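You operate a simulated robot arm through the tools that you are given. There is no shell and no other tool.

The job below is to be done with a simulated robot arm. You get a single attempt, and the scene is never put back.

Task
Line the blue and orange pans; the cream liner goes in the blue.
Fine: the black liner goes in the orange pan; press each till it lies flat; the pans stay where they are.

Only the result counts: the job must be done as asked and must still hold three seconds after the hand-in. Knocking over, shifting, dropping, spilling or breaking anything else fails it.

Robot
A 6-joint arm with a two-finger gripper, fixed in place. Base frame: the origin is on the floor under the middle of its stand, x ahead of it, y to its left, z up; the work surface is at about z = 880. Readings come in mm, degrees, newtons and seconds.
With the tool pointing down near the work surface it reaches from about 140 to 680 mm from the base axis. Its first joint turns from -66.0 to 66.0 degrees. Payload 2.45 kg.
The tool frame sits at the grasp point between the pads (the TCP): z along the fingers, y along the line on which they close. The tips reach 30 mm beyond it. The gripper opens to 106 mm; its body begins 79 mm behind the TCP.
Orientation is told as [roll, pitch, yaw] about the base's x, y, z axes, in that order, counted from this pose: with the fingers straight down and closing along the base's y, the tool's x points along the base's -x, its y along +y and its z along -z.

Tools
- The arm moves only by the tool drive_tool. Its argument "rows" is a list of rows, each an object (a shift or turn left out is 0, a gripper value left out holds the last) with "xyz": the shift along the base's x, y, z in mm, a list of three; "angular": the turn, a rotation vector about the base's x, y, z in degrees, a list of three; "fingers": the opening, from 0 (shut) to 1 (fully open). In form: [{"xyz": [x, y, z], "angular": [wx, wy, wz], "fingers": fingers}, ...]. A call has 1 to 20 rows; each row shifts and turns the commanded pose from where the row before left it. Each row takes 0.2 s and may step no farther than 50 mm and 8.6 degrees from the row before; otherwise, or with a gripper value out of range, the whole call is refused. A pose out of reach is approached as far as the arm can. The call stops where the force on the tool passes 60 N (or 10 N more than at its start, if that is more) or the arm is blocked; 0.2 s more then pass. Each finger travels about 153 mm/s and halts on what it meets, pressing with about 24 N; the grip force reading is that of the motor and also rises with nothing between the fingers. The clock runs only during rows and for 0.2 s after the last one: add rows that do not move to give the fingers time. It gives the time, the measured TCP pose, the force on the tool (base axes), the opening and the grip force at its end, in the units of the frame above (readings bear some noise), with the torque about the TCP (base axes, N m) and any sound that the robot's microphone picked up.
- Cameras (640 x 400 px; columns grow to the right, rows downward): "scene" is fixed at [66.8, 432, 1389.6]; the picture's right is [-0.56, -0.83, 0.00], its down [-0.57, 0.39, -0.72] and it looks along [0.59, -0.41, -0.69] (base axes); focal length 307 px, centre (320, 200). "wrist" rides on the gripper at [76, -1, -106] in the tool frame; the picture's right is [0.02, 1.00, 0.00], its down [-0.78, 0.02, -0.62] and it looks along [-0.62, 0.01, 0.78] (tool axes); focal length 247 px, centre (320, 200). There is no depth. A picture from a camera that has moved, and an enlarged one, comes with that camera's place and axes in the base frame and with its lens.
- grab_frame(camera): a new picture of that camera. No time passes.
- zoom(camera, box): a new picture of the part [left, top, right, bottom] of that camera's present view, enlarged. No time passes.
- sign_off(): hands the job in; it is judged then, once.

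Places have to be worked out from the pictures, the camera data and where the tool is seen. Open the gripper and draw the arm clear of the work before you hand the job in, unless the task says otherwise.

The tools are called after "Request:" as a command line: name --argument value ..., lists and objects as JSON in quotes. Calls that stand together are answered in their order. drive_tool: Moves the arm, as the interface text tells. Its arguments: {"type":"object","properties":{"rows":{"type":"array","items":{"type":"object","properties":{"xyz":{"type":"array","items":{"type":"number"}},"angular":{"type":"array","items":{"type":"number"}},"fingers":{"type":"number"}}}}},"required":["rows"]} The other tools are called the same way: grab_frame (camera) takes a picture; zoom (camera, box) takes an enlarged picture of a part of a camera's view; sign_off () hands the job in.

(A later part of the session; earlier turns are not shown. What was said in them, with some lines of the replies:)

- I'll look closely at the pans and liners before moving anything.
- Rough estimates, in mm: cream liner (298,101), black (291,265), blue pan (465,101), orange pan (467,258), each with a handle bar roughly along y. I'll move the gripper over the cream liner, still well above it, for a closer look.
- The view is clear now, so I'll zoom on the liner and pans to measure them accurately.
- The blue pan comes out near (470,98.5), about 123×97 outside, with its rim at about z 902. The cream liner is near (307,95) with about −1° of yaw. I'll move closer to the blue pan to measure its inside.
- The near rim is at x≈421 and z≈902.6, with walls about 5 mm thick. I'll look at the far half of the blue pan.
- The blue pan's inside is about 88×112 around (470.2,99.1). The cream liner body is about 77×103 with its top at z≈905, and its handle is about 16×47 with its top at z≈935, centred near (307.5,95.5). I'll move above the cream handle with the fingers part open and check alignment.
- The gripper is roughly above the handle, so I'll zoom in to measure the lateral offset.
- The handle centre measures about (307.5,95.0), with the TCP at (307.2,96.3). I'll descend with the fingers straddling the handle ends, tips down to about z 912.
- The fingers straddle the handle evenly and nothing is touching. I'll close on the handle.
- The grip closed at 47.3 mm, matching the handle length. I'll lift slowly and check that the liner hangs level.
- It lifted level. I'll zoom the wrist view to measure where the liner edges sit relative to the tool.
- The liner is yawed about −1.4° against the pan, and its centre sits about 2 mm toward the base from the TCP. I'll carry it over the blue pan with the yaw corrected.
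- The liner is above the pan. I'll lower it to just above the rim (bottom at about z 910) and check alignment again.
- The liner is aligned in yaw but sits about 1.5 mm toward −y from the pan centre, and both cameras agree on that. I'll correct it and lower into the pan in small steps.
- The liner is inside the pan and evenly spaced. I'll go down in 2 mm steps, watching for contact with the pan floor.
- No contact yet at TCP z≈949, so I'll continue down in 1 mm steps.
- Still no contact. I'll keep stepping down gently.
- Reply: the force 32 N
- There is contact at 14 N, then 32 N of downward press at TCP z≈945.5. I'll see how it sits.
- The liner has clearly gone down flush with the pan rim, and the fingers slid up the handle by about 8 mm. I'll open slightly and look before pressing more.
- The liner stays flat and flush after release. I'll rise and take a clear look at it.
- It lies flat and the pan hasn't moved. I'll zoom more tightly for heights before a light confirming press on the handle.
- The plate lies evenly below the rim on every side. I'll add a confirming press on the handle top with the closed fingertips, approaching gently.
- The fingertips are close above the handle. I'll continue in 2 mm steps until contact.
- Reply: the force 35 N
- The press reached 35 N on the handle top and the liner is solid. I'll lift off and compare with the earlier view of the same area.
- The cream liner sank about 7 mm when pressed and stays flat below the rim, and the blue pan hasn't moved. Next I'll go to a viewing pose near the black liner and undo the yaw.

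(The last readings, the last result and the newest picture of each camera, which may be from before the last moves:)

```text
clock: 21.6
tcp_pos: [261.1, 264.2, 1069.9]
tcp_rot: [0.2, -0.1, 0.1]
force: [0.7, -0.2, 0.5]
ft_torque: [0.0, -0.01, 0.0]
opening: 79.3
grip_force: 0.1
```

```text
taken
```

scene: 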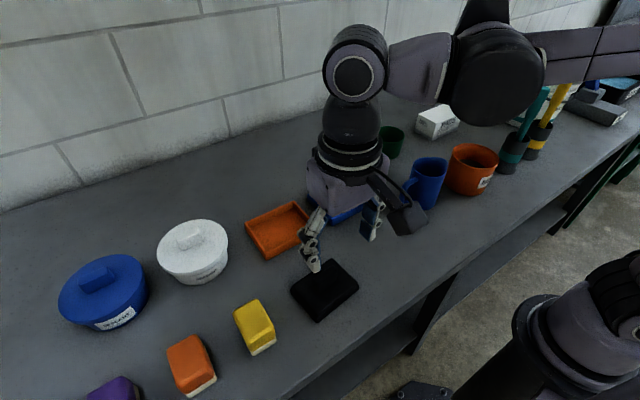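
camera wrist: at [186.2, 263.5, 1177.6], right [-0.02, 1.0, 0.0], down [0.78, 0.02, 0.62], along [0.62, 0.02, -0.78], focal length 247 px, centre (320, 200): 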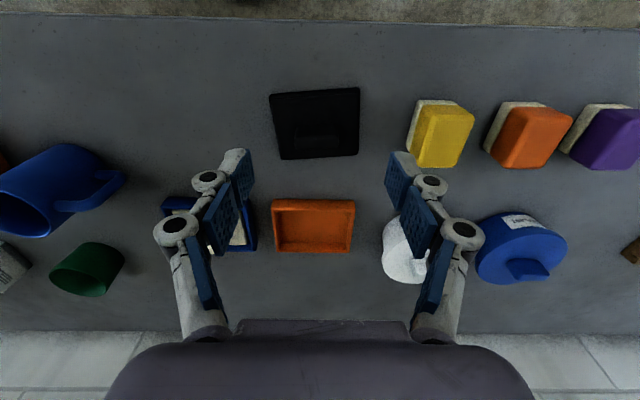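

Request:
zoom --camera "wrist" --box '[250, 75, 390, 175]'

Request:
zoom --camera "wrist" --box '[250, 170, 390, 270]'

Request:
zoom --camera "scene" --box '[230, 190, 370, 330]'

```text
4.00 times, centred on (320, 125) of wrist
camera zoom: at [186.2, 263.5, 1177.6], right [-0.02, 1.0, 0.0], down [0.78, 0.02, 0.62], along [0.62, 0.02, -0.78], focal length 988 px, centre (320, 500)
```

zoom: 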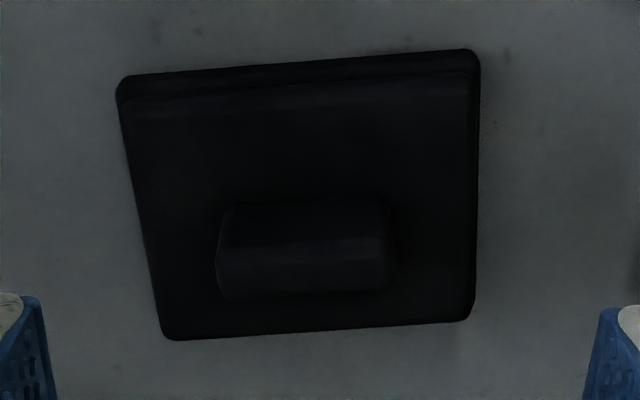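

```text
4.00 times, centred on (320, 220) of wrist
camera zoom: at [186.2, 263.5, 1177.6], right [-0.02, 1.0, 0.0], down [0.78, 0.02, 0.62], along [0.62, 0.02, -0.78], focal length 988 px, centre (320, 120)
```

zoom: 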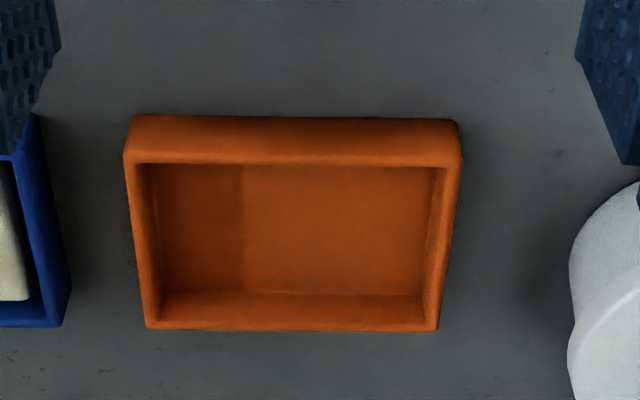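

```text
2.86 times, centred on (300, 260) of scene
camera zoom: at [66.7, 432.0, 1389.6], right [-0.56, -0.83, 0.0], down [-0.57, 0.39, -0.72], along [0.59, -0.41, -0.69], focal length 878 px, centre (377, 29)
```

zoom: 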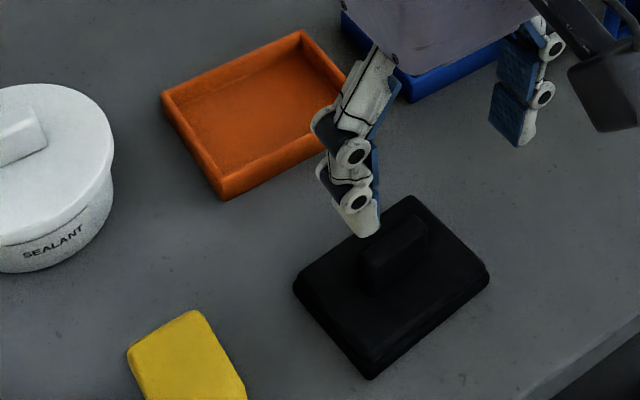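

The black liner is centred near (299.5,262.5) with a yaw of about +6°. The orange pan is near (470.4,258.9) with about zero yaw. I'll move above the black handle and turn the tool +6° to match.

Request:
drive_tool --rows '[{"xyz": [19, -1, -25], "angular": [0, 0, 3]}, {"xyz": [19, -1, -30], "angular": [0, 0, 3]}, {"xyz": [0, 0, -15]}, {"xyz": [0, 0, 0]}, {"xyz": [0, 0, 0]}]'

Request:
grab_frame --camera "wrist"

Request:
zoom --camera "wrist" --box '[230, 50, 410, 170]'

```text
clock: 22.8
tcp_pos: [297.8, 264.6, 999.0]
tcp_rot: [0.3, -0.1, 6.1]
force: [0.2, -0.7, -0.4]
ft_torque: [-0.01, -0.02, 0.0]
opening: 79.7
grip_force: 0.0
```

```text
taken
camera wrist: at [223.2, 253.5, 1106.5], right [-0.13, 0.99, 0.0], down [0.78, 0.1, 0.62], along [0.62, 0.08, -0.78], focal length 247 px, centre (320, 200)
```

wrist: 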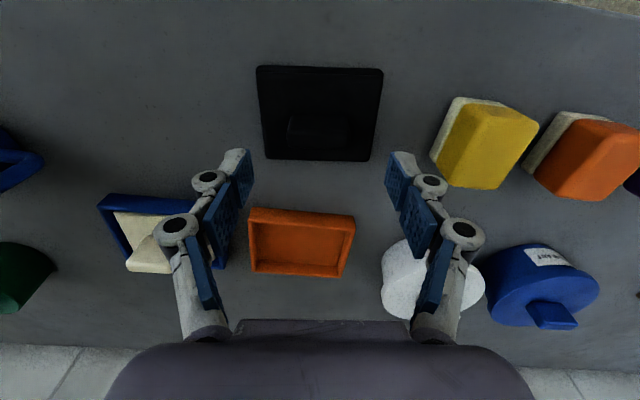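

```text
3.33 times, centred on (320, 110) of wrist
camera zoom: at [223.2, 253.5, 1106.5], right [-0.13, 0.99, 0.0], down [0.78, 0.1, 0.62], along [0.62, 0.08, -0.78], focal length 823 px, centre (320, 500)
```

zoom: 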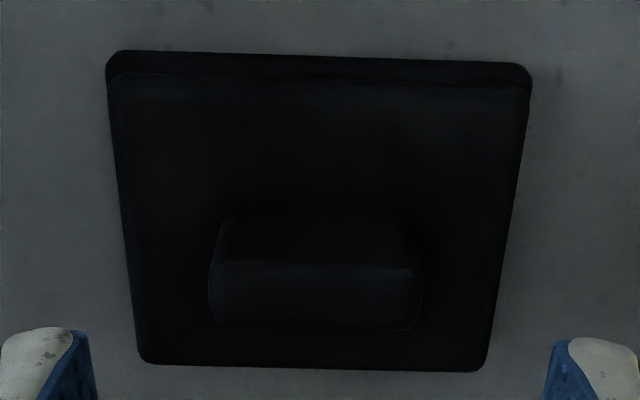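

The handle is centred between the fingers, about 2 mm further forward, with roughly −0.7° of residual yaw. I'll correct both and descend to the grip height of TCP z≈942.

Request:
drive_tool --rows '[{"xyz": [2, 0.2, -17], "angular": [0, 0, -0.7]}, {"xyz": [0, 0, -20]}, {"xyz": [0, 0, -15]}, {"xyz": [0, 0, -5]}, {"xyz": [0, 0, 0]}]'

Request:
grab_frame --camera "wrist"

Request:
zoom --camera "scene" --box '[230, 190, 410, 330]'

```text
clock: 24.0
tcp_pos: [300.7, 263.7, 941.8]
tcp_rot: [0.1, -0.1, 5.3]
force: [0.3, -0.5, -0.3]
ft_torque: [0.0, -0.01, -0.01]
opening: 79.7
grip_force: 0.0
```

```text
taken
camera wrist: at [225.2, 254.2, 1048.6], right [-0.12, 0.99, 0.0], down [0.78, 0.09, 0.62], along [0.62, 0.07, -0.78], focal length 247 px, centre (320, 200)
```

wrist: 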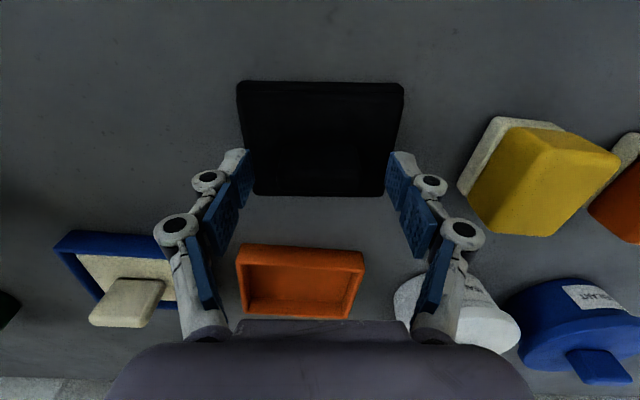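

```text
2.86 times, centred on (320, 260) of scene
camera zoom: at [66.8, 432.0, 1389.6], right [-0.56, -0.83, 0.0], down [-0.57, 0.39, -0.72], along [0.59, -0.41, -0.69], focal length 878 px, centre (320, 29)
```

zoom: 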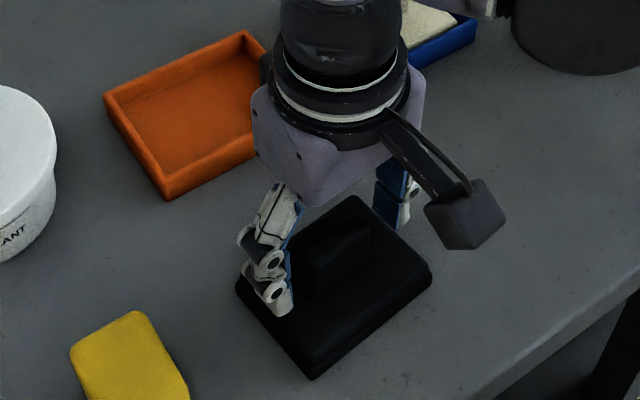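

It's aligned the same way the cream liner was. I'll close on the black handle and lift slowly.

Request:
drive_tool --rows '[{"xyz": [0, 0, 0], "fingers": 0.55}, {"xyz": [0, 0, 0], "fingers": 0.3}, {"xyz": [0, 0, 0], "fingers": 0.2}, {"xyz": [0, 0, 0]}]'

Request:
drive_tool --rows '[{"xyz": [0, 0, 8]}, {"xyz": [0, 0, 15]}, {"xyz": [0, 0, 20]}, {"xyz": [0, 0, 20]}, {"xyz": [0, 0, 0]}]'

Request:
zoom --camera "wrist" --box '[220, 60, 420, 210]'

Request:
zoom --camera "scene" --box '[230, 170, 410, 310]'

```text
clock: 25.0
tcp_pos: [301.0, 262.9, 942.6]
tcp_rot: [0.1, 0.0, 5.4]
force: [0.0, -1.5, 3.6]
ft_torque: [-0.13, 0.02, 0.03]
opening: 46.9
grip_force: 24.1
```

```text
clock: 26.2
tcp_pos: [300.8, 263.5, 1007.4]
tcp_rot: [0.2, 0.0, 5.4]
force: [-0.4, 0.7, -0.2]
ft_torque: [-0.04, -0.03, 0.01]
opening: 46.7
grip_force: 24.3
```

```text
2.67 times, centred on (320, 135) of wrist
camera zoom: at [224.8, 254.2, 1113.4], right [-0.12, 0.99, 0.0], down [0.78, 0.09, 0.62], along [0.62, 0.07, -0.78], focal length 659 px, centre (320, 373)
```

zoom: 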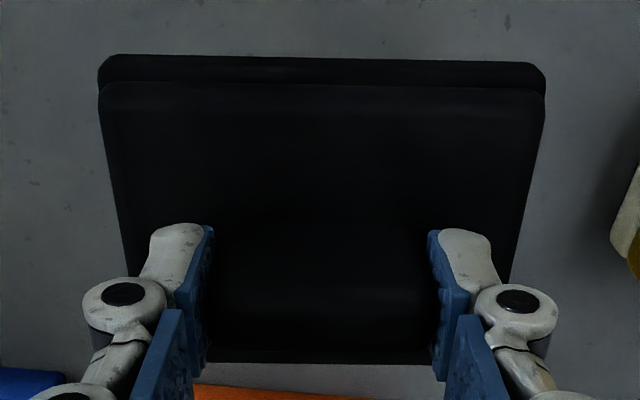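

```text
2.86 times, centred on (320, 240) of scene
camera zoom: at [66.8, 432.0, 1389.6], right [-0.56, -0.83, 0.0], down [-0.57, 0.39, -0.72], along [0.59, -0.41, -0.69], focal length 878 px, centre (320, 86)
```

zoom: 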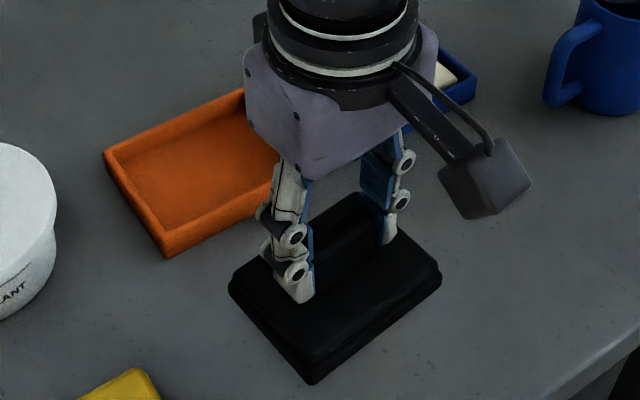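

The black liner is held level, aligned to the tool within about 0.3°. I'll carry it over the orange pan and rotate back by −5.4°.

Request:
drive_tool --rows '[{"xyz": [42.5, -0.8, 0], "angular": [0, 0, -1.35]}, {"xyz": [42.5, -0.8, 0], "angular": [0, 0, -1.35]}, {"xyz": [42.5, -0.7, 0], "angular": [0, 0, -1.35]}, {"xyz": [42.5, -0.7, 0], "angular": [0, 0, -1.35]}, {"xyz": [0, 0, 0]}, {"xyz": [0, 0, -15]}, {"xyz": [0, 0, -15]}, {"xyz": [0, 0, -4]}, {"xyz": [0, 0, 0]}]'

Request:
zoom --camera "wrist" --box '[220, 50, 420, 210]'

Request:
zoom --camera "scene" --box '[220, 140, 340, 270]'

```text
clock: 28.2
tcp_pos: [472.2, 260.3, 972.3]
tcp_rot: [0.1, -0.1, 0.0]
force: [-0.2, -1.2, 0.0]
ft_torque: [0.05, -0.01, 0.02]
opening: 46.9
grip_force: 24.3
```

```text
2.50 times, centred on (320, 130) of wrist
camera zoom: at [395.6, 259.0, 1079.9], right [-0.02, 1.0, 0.0], down [0.78, 0.01, 0.62], along [0.62, 0.02, -0.78], focal length 617 px, centre (320, 375)
```

zoom: 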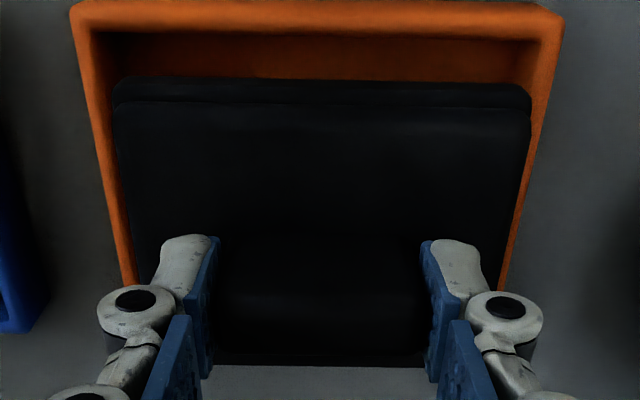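

```text
3.08 times, centred on (280, 205) of scene
camera zoom: at [66.8, 432.0, 1389.6], right [-0.56, -0.83, 0.0], down [-0.57, 0.39, -0.72], along [0.59, -0.41, -0.69], focal length 945 px, centre (443, 185)
```

zoom: 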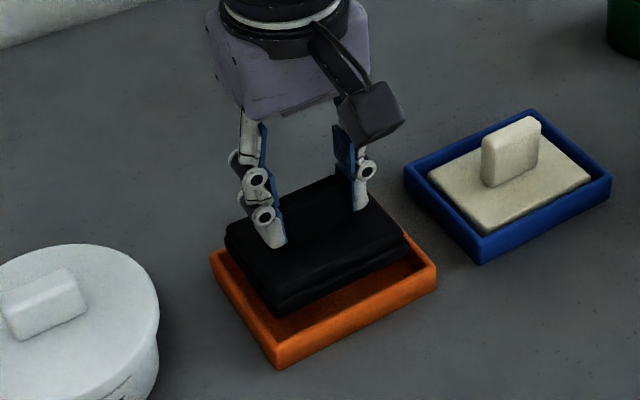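

The liner is above the orange pan. I'll take closer zooms to refine the lateral alignment before lowering.

Request:
zoom --camera "scene" --box '[240, 190, 325, 265]'

Request:
zoom --camera "wrist" --box '[235, 40, 405, 150]'

```text
5.33 times, centred on (282, 228) of scene
camera zoom: at [66.8, 432.0, 1389.6], right [-0.56, -0.83, 0.0], down [-0.57, 0.39, -0.72], along [0.59, -0.41, -0.69], focal length 1638 px, centre (520, 53)
```

zoom: 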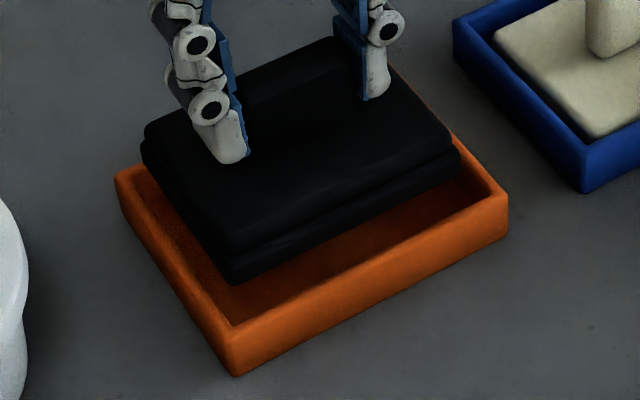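

```text
3.64 times, centred on (320, 95) of wrist
camera zoom: at [395.6, 259.0, 1079.9], right [-0.02, 1.0, 0.0], down [0.78, 0.01, 0.62], along [0.62, 0.02, -0.78], focal length 898 px, centre (320, 582)
```

zoom: 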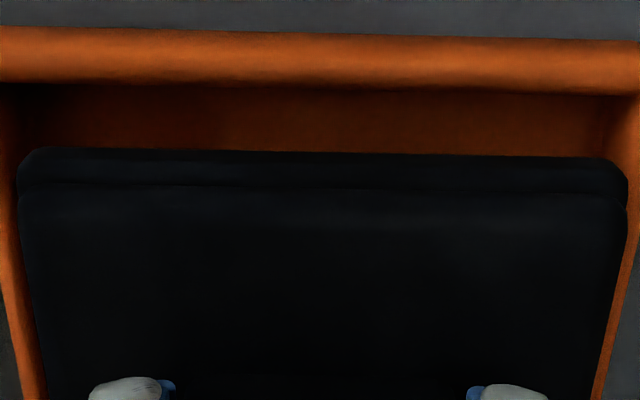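

Yaw matches within about 0.2°. The liner is roughly 2 mm too far forward and 0.5 mm toward +y, so I'll correct and lower it into the orange pan.

Request:
drive_tool --rows '[{"xyz": [-2, -0.5, 0]}, {"xyz": [0, 0, -6]}, {"xyz": [0, 0, -6]}, {"xyz": [0, 0, -5]}, {"xyz": [0, 0, 0]}]'

Request:
zoom --camera "wrist" --box '[220, 40, 420, 210]'

Request:
zoom --camera "scene" --box '[240, 190, 325, 265]'

```text
clock: 29.4
tcp_pos: [470.1, 260.4, 955.0]
tcp_rot: [0.3, -0.1, 0.0]
force: [0.0, 0.0, -0.4]
ft_torque: [-0.03, 0.02, -0.01]
opening: 46.8
grip_force: 24.2
```

```text
2.35 times, centred on (320, 125) of wrist
camera zoom: at [393.3, 258.8, 1062.1], right [-0.02, 1.0, 0.0], down [0.78, 0.01, 0.62], along [0.62, 0.02, -0.78], focal length 581 px, centre (320, 376)
```

zoom: 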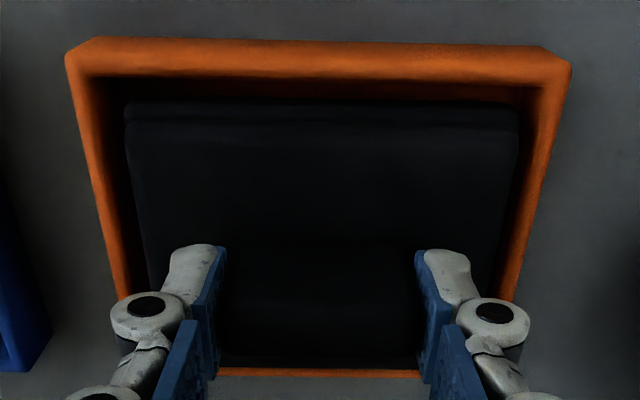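

```text
5.33 times, centred on (282, 228) of scene
camera zoom: at [66.8, 432.0, 1389.6], right [-0.56, -0.83, 0.0], down [-0.57, 0.39, -0.72], along [0.59, -0.41, -0.69], focal length 1638 px, centre (520, 53)
```

zoom: 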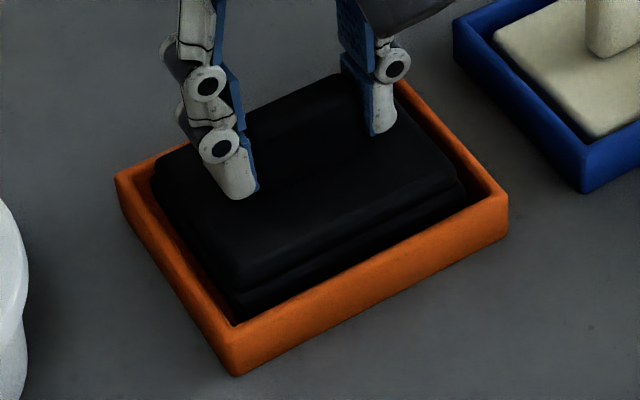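

The liner is inside the orange pan with even gaps. I'll lower it to near the floor and then go in 1 mm steps.

Request:
drive_tool --rows '[{"xyz": [0, 0, -2]}, {"xyz": [0, 0, -2]}, {"xyz": [0, 0, -2]}, {"xyz": [0, 0, -1]}, {"xyz": [0, 0, 0]}]'

Request:
drive_tool --rows '[{"xyz": [0, 0, -1]}, {"xyz": [0, 0, 0]}]'

Request:
zoom --camera "scene" --box '[240, 190, 325, 265]'

```text
clock: 30.6
tcp_pos: [468.5, 261.6, 948.0]
tcp_rot: [0.2, -0.2, 0.0]
force: [-1.1, -0.8, -1.3]
ft_torque: [0.02, 0.0, -0.02]
opening: 47.0
grip_force: 24.4
```

```text
clock: 31.2
tcp_pos: [468.9, 260.4, 947.8]
tcp_rot: [0.2, -0.1, 0.0]
force: [2.2, 0.5, 21.9]
ft_torque: [-0.03, -0.01, 0.01]
opening: 47.2
grip_force: 24.2
```

```text
5.33 times, centred on (282, 228) of scene
camera zoom: at [66.5, 431.9, 1389.7], right [-0.56, -0.83, 0.0], down [-0.57, 0.39, -0.72], along [0.59, -0.41, -0.69], focal length 1638 px, centre (520, 53)
```

zoom: 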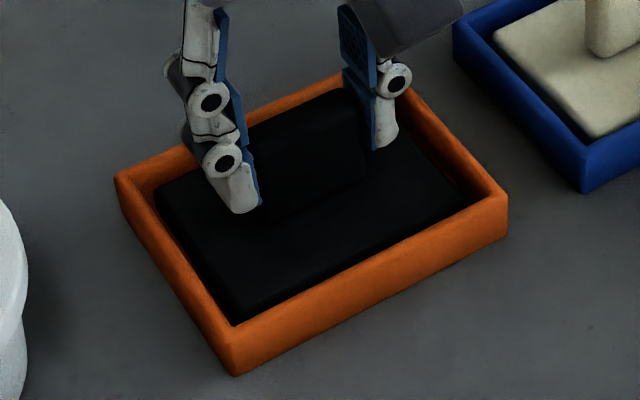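

Contact came at 22 N and the black liner has sunk below the rim line. I'll press slightly more for an equal seating force, then release.

Request:
drive_tool --rows '[{"xyz": [0, 0, -0.8]}, {"xyz": [0, 0, 0]}]'

Request:
drive_tool --rows '[{"xyz": [0, 0, 0], "fingers": 0.58}, {"xyz": [0, 0, 0]}, {"xyz": [0, 0, 0]}]'

Request:
drive_tool --rows '[{"xyz": [0, 0, 15]}, {"xyz": [0, 0, 20]}, {"xyz": [0, 0, 15]}, {"xyz": [0, 0, 0], "fingers": 0}, {"xyz": [0, 0, 0]}, {"xyz": [0, 0, 0]}]'

Request:
zoom --camera "wrist" --box '[220, 30, 420, 210]'

Request:
zoom --camera "scene" --box '[240, 190, 325, 265]'

```text
clock: 31.8
tcp_pos: [468.9, 261.3, 947.8]
tcp_rot: [0.2, -0.1, 0.0]
force: [0.7, 0.0, 32.5]
ft_torque: [-0.01, -0.03, 0.02]
opening: 47.3
grip_force: 24.0
```

```text
clock: 32.6
tcp_pos: [469.0, 260.2, 946.7]
tcp_rot: [0.1, -0.1, 0.0]
force: [0.6, 0.8, 0.0]
ft_torque: [0.01, -0.03, 0.02]
opening: 61.6
grip_force: 0.0
```

```text
clock: 34.0
tcp_pos: [470.1, 261.1, 995.4]
tcp_rot: [0.2, -0.1, -0.1]
force: [-0.2, 0.4, 0.2]
ft_torque: [-0.01, 0.01, -0.02]
opening: 0.0
grip_force: 23.7
```

```text
2.22 times, centred on (320, 120) of wrist
camera zoom: at [394.4, 259.3, 1103.0], right [-0.02, 1.0, 0.0], down [0.78, 0.01, 0.62], along [0.62, 0.02, -0.78], focal length 549 px, centre (320, 378)
```

zoom: 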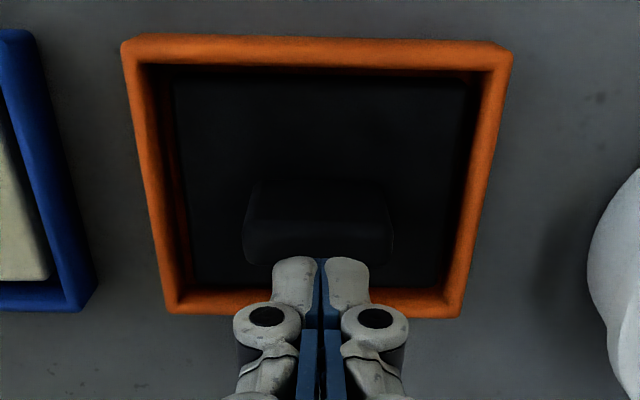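

```text
5.33 times, centred on (282, 228) of scene
camera zoom: at [66.8, 432.0, 1389.6], right [-0.56, -0.83, 0.0], down [-0.57, 0.39, -0.72], along [0.59, -0.41, -0.69], focal length 1638 px, centre (520, 53)
```

zoom: 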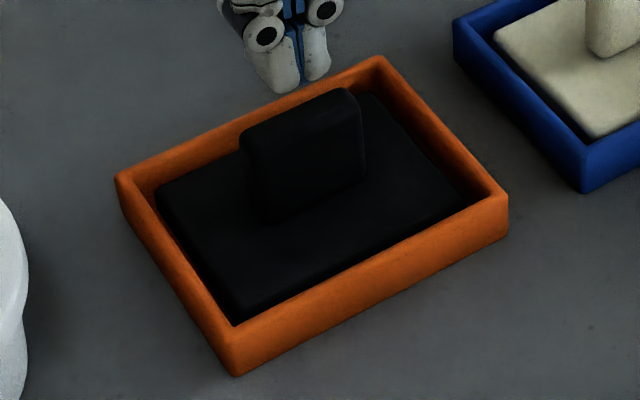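

The black liner lies flat in the orange pan and the pan hasn't moved. I'll give it the same confirming press on the handle top as the cream one.

Request:
drive_tool --rows '[{"xyz": [0, 0, -8]}, {"xyz": [0, 0, -6]}, {"xyz": [0, 0, -4]}, {"xyz": [0, 0, -2]}, {"xyz": [0, 0, -2]}, {"xyz": [0, 0, 0]}]'

Request:
drive_tool --rows '[{"xyz": [0, 0, -1]}, {"xyz": [0, 0, 0]}]'

Request:
drive_tool --rows '[{"xyz": [0, 0, -1]}, {"xyz": [0, 0, 0]}]'

```text
clock: 35.4
tcp_pos: [468.3, 261.7, 974.2]
tcp_rot: [0.1, -0.1, 0.1]
force: [-0.1, -0.2, 0.3]
ft_torque: [0.0, -0.01, 0.01]
opening: 0.0
grip_force: 24.2
```

```text
clock: 36.0
tcp_pos: [469.3, 261.7, 971.8]
tcp_rot: [0.1, -0.1, -0.1]
force: [0.2, 0.4, 0.6]
ft_torque: [-0.03, 0.01, -0.01]
opening: 0.0
grip_force: 24.3
```

```text
clock: 36.6
tcp_pos: [468.5, 260.7, 971.8]
tcp_rot: [0.2, -0.1, 0.0]
force: [-0.9, -0.1, 0.4]
ft_torque: [-0.02, -0.02, 0.0]
opening: 6.0
grip_force: 23.7
```

The fingertips have just touched the handle. I'll press a little further.

Request:
drive_tool --rows '[{"xyz": [0, 0, -1]}, {"xyz": [0, 0, 0]}]'

Request:
drive_tool --rows '[{"xyz": [0, 0, -0.8]}, {"xyz": [0, 0, 0]}]'

```text
clock: 37.2
tcp_pos: [469.2, 262.0, 970.5]
tcp_rot: [0.2, 0.0, 0.0]
force: [1.6, 0.8, 18.7]
ft_torque: [0.01, -0.02, 0.04]
opening: 6.2
grip_force: 24.2
```

```text
clock: 37.8
tcp_pos: [468.1, 261.0, 970.5]
tcp_rot: [0.2, -0.1, 0.0]
force: [4.5, 4.3, 32.9]
ft_torque: [0.1, -0.12, 0.02]
opening: 6.1
grip_force: 24.2
```

The liner takes 33 N and is solid, and the handle top matches the cream one. I'll lift off straight up, open the gripper, and retreat high to inspect both pans.

Request:
drive_tool --rows '[{"xyz": [0, 0, 4]}, {"xyz": [0, 0, 20]}, {"xyz": [0, 0, 35]}, {"xyz": [0, 0, 40]}, {"xyz": [-20, -15, 40], "fingers": 1}, {"xyz": [-40, -20, 20]}, {"xyz": [-40, -20, 0]}, {"xyz": [-40, -20, 0]}, {"xyz": [-30, -10, 0]}, {"xyz": [0, 0, 0]}]'

Request:
grab_frame --camera "wrist"

Request:
grab_frame --camera "scene"

```text
clock: 40.0
tcp_pos: [298.8, 177.0, 1131.2]
tcp_rot: [0.2, -0.1, 0.0]
force: [0.7, -0.8, 0.6]
ft_torque: [0.0, -0.01, 0.01]
opening: 106.1
grip_force: 0.0
```

```text
taken
camera wrist: at [222.4, 174.7, 1236.6], right [-0.02, 1.0, 0.0], down [0.78, 0.01, 0.62], along [0.62, 0.02, -0.78], focal length 247 px, centre (320, 200)
```

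wrist: 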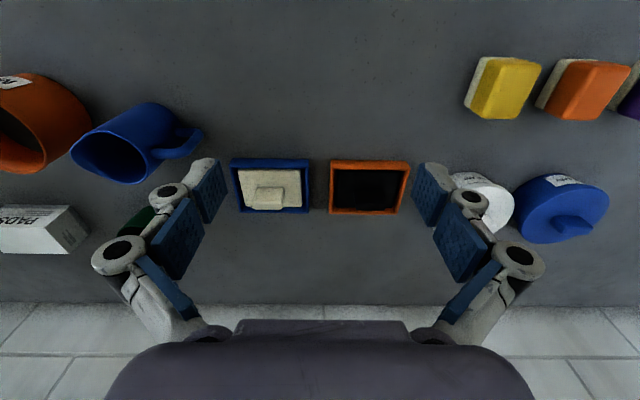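

```text
taken
```

scene: 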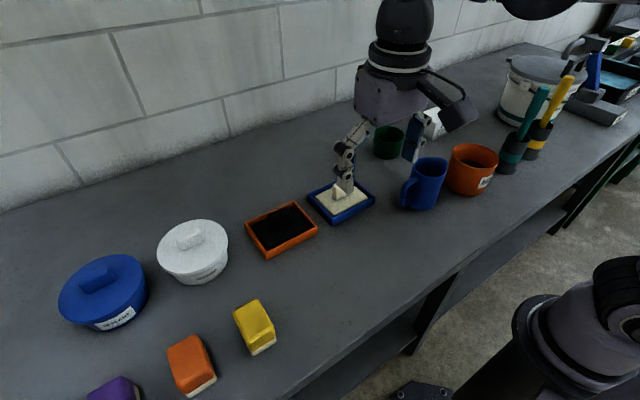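

Both liners are in their pans. I'll zoom to confirm they're flat and undisturbed.

Request:
zoom --camera "wrist" --box '[220, 140, 420, 230]'

Request:
zoom --camera "scene" --box '[230, 170, 390, 270]'

```text
3.20 times, centred on (320, 185) of wrist
camera zoom: at [222.4, 174.7, 1236.6], right [-0.02, 1.0, 0.0], down [0.78, 0.01, 0.62], along [0.62, 0.02, -0.78], focal length 790 px, centre (320, 248)
```

zoom: 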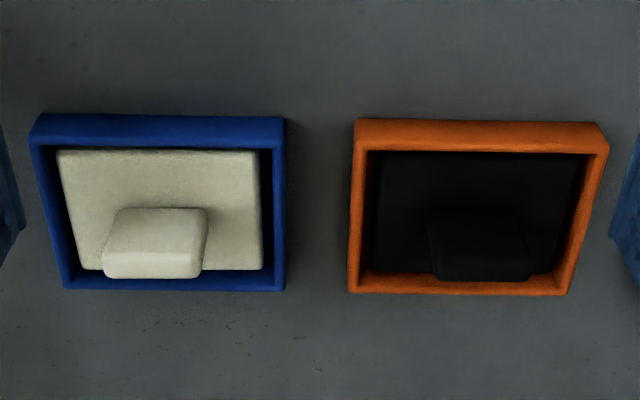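

```text
4.00 times, centred on (310, 220) of scene
camera zoom: at [66.7, 432.0, 1389.6], right [-0.56, -0.83, 0.0], down [-0.57, 0.39, -0.72], along [0.59, -0.41, -0.69], focal length 1229 px, centre (360, 120)
```

zoom: 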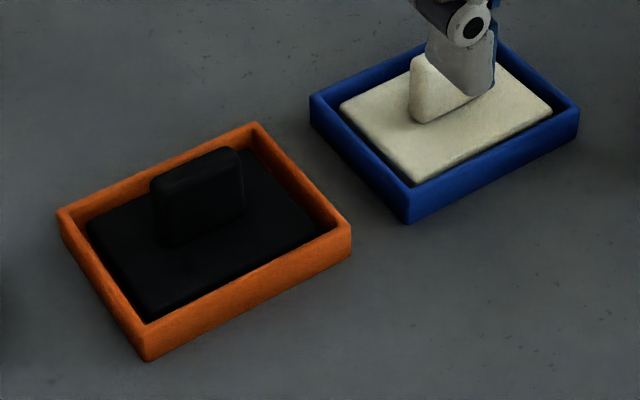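

Pan corners match the pre-task pixel positions, and both liners lie flat inside. I'll draw the arm a bit further up and back, then hand in.

Request:
drive_tool --rows '[{"xyz": [-25, 15, 25]}, {"xyz": [-25, 15, 25]}, {"xyz": [-15, 15, 10]}, {"xyz": [0, 0, 0]}, {"xyz": [0, 0, 0]}]'

Request:
grab_frame --camera "scene"

```text
clock: 41.2
tcp_pos: [235.0, 222.3, 1190.8]
tcp_rot: [0.2, -0.2, 0.1]
force: [0.0, 0.3, 0.6]
ft_torque: [-0.03, -0.03, -0.01]
opening: 106.0
grip_force: 0.1
```

```text
taken
```

scene: 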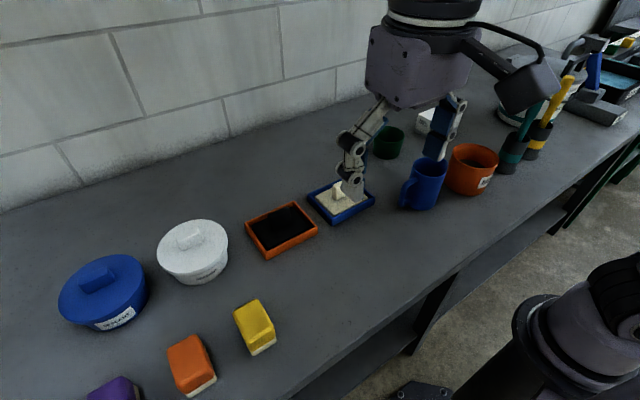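

The cream liner is flat in the blue pan and the black liner is flat in the orange pan. Nothing else has moved, the gripper is open and the arm is clear, so I'm handing in.

Request:
sign_off

```text
The job is handed in.
```

The job is handed in. The cream liner is in the blue pan and the black liner is in the orange pan.

- **Seating:** I pressed each liner with about 32 N while gripping its handle, then 33–35 N on the handle top. Both dropped below the pan rim under the press and stayed flat after I let go.
- **Fit:** Each liner sits within about 1 to 1.5 mm of the centre of its pan.
- **Pans:** In the final pictures the corners of both pans match their starting positions.
- **Everything else:** Nothing else on the table looks moved or knocked over. The gripper is open and the arm is back near its starting position.

I don't have the judged result.
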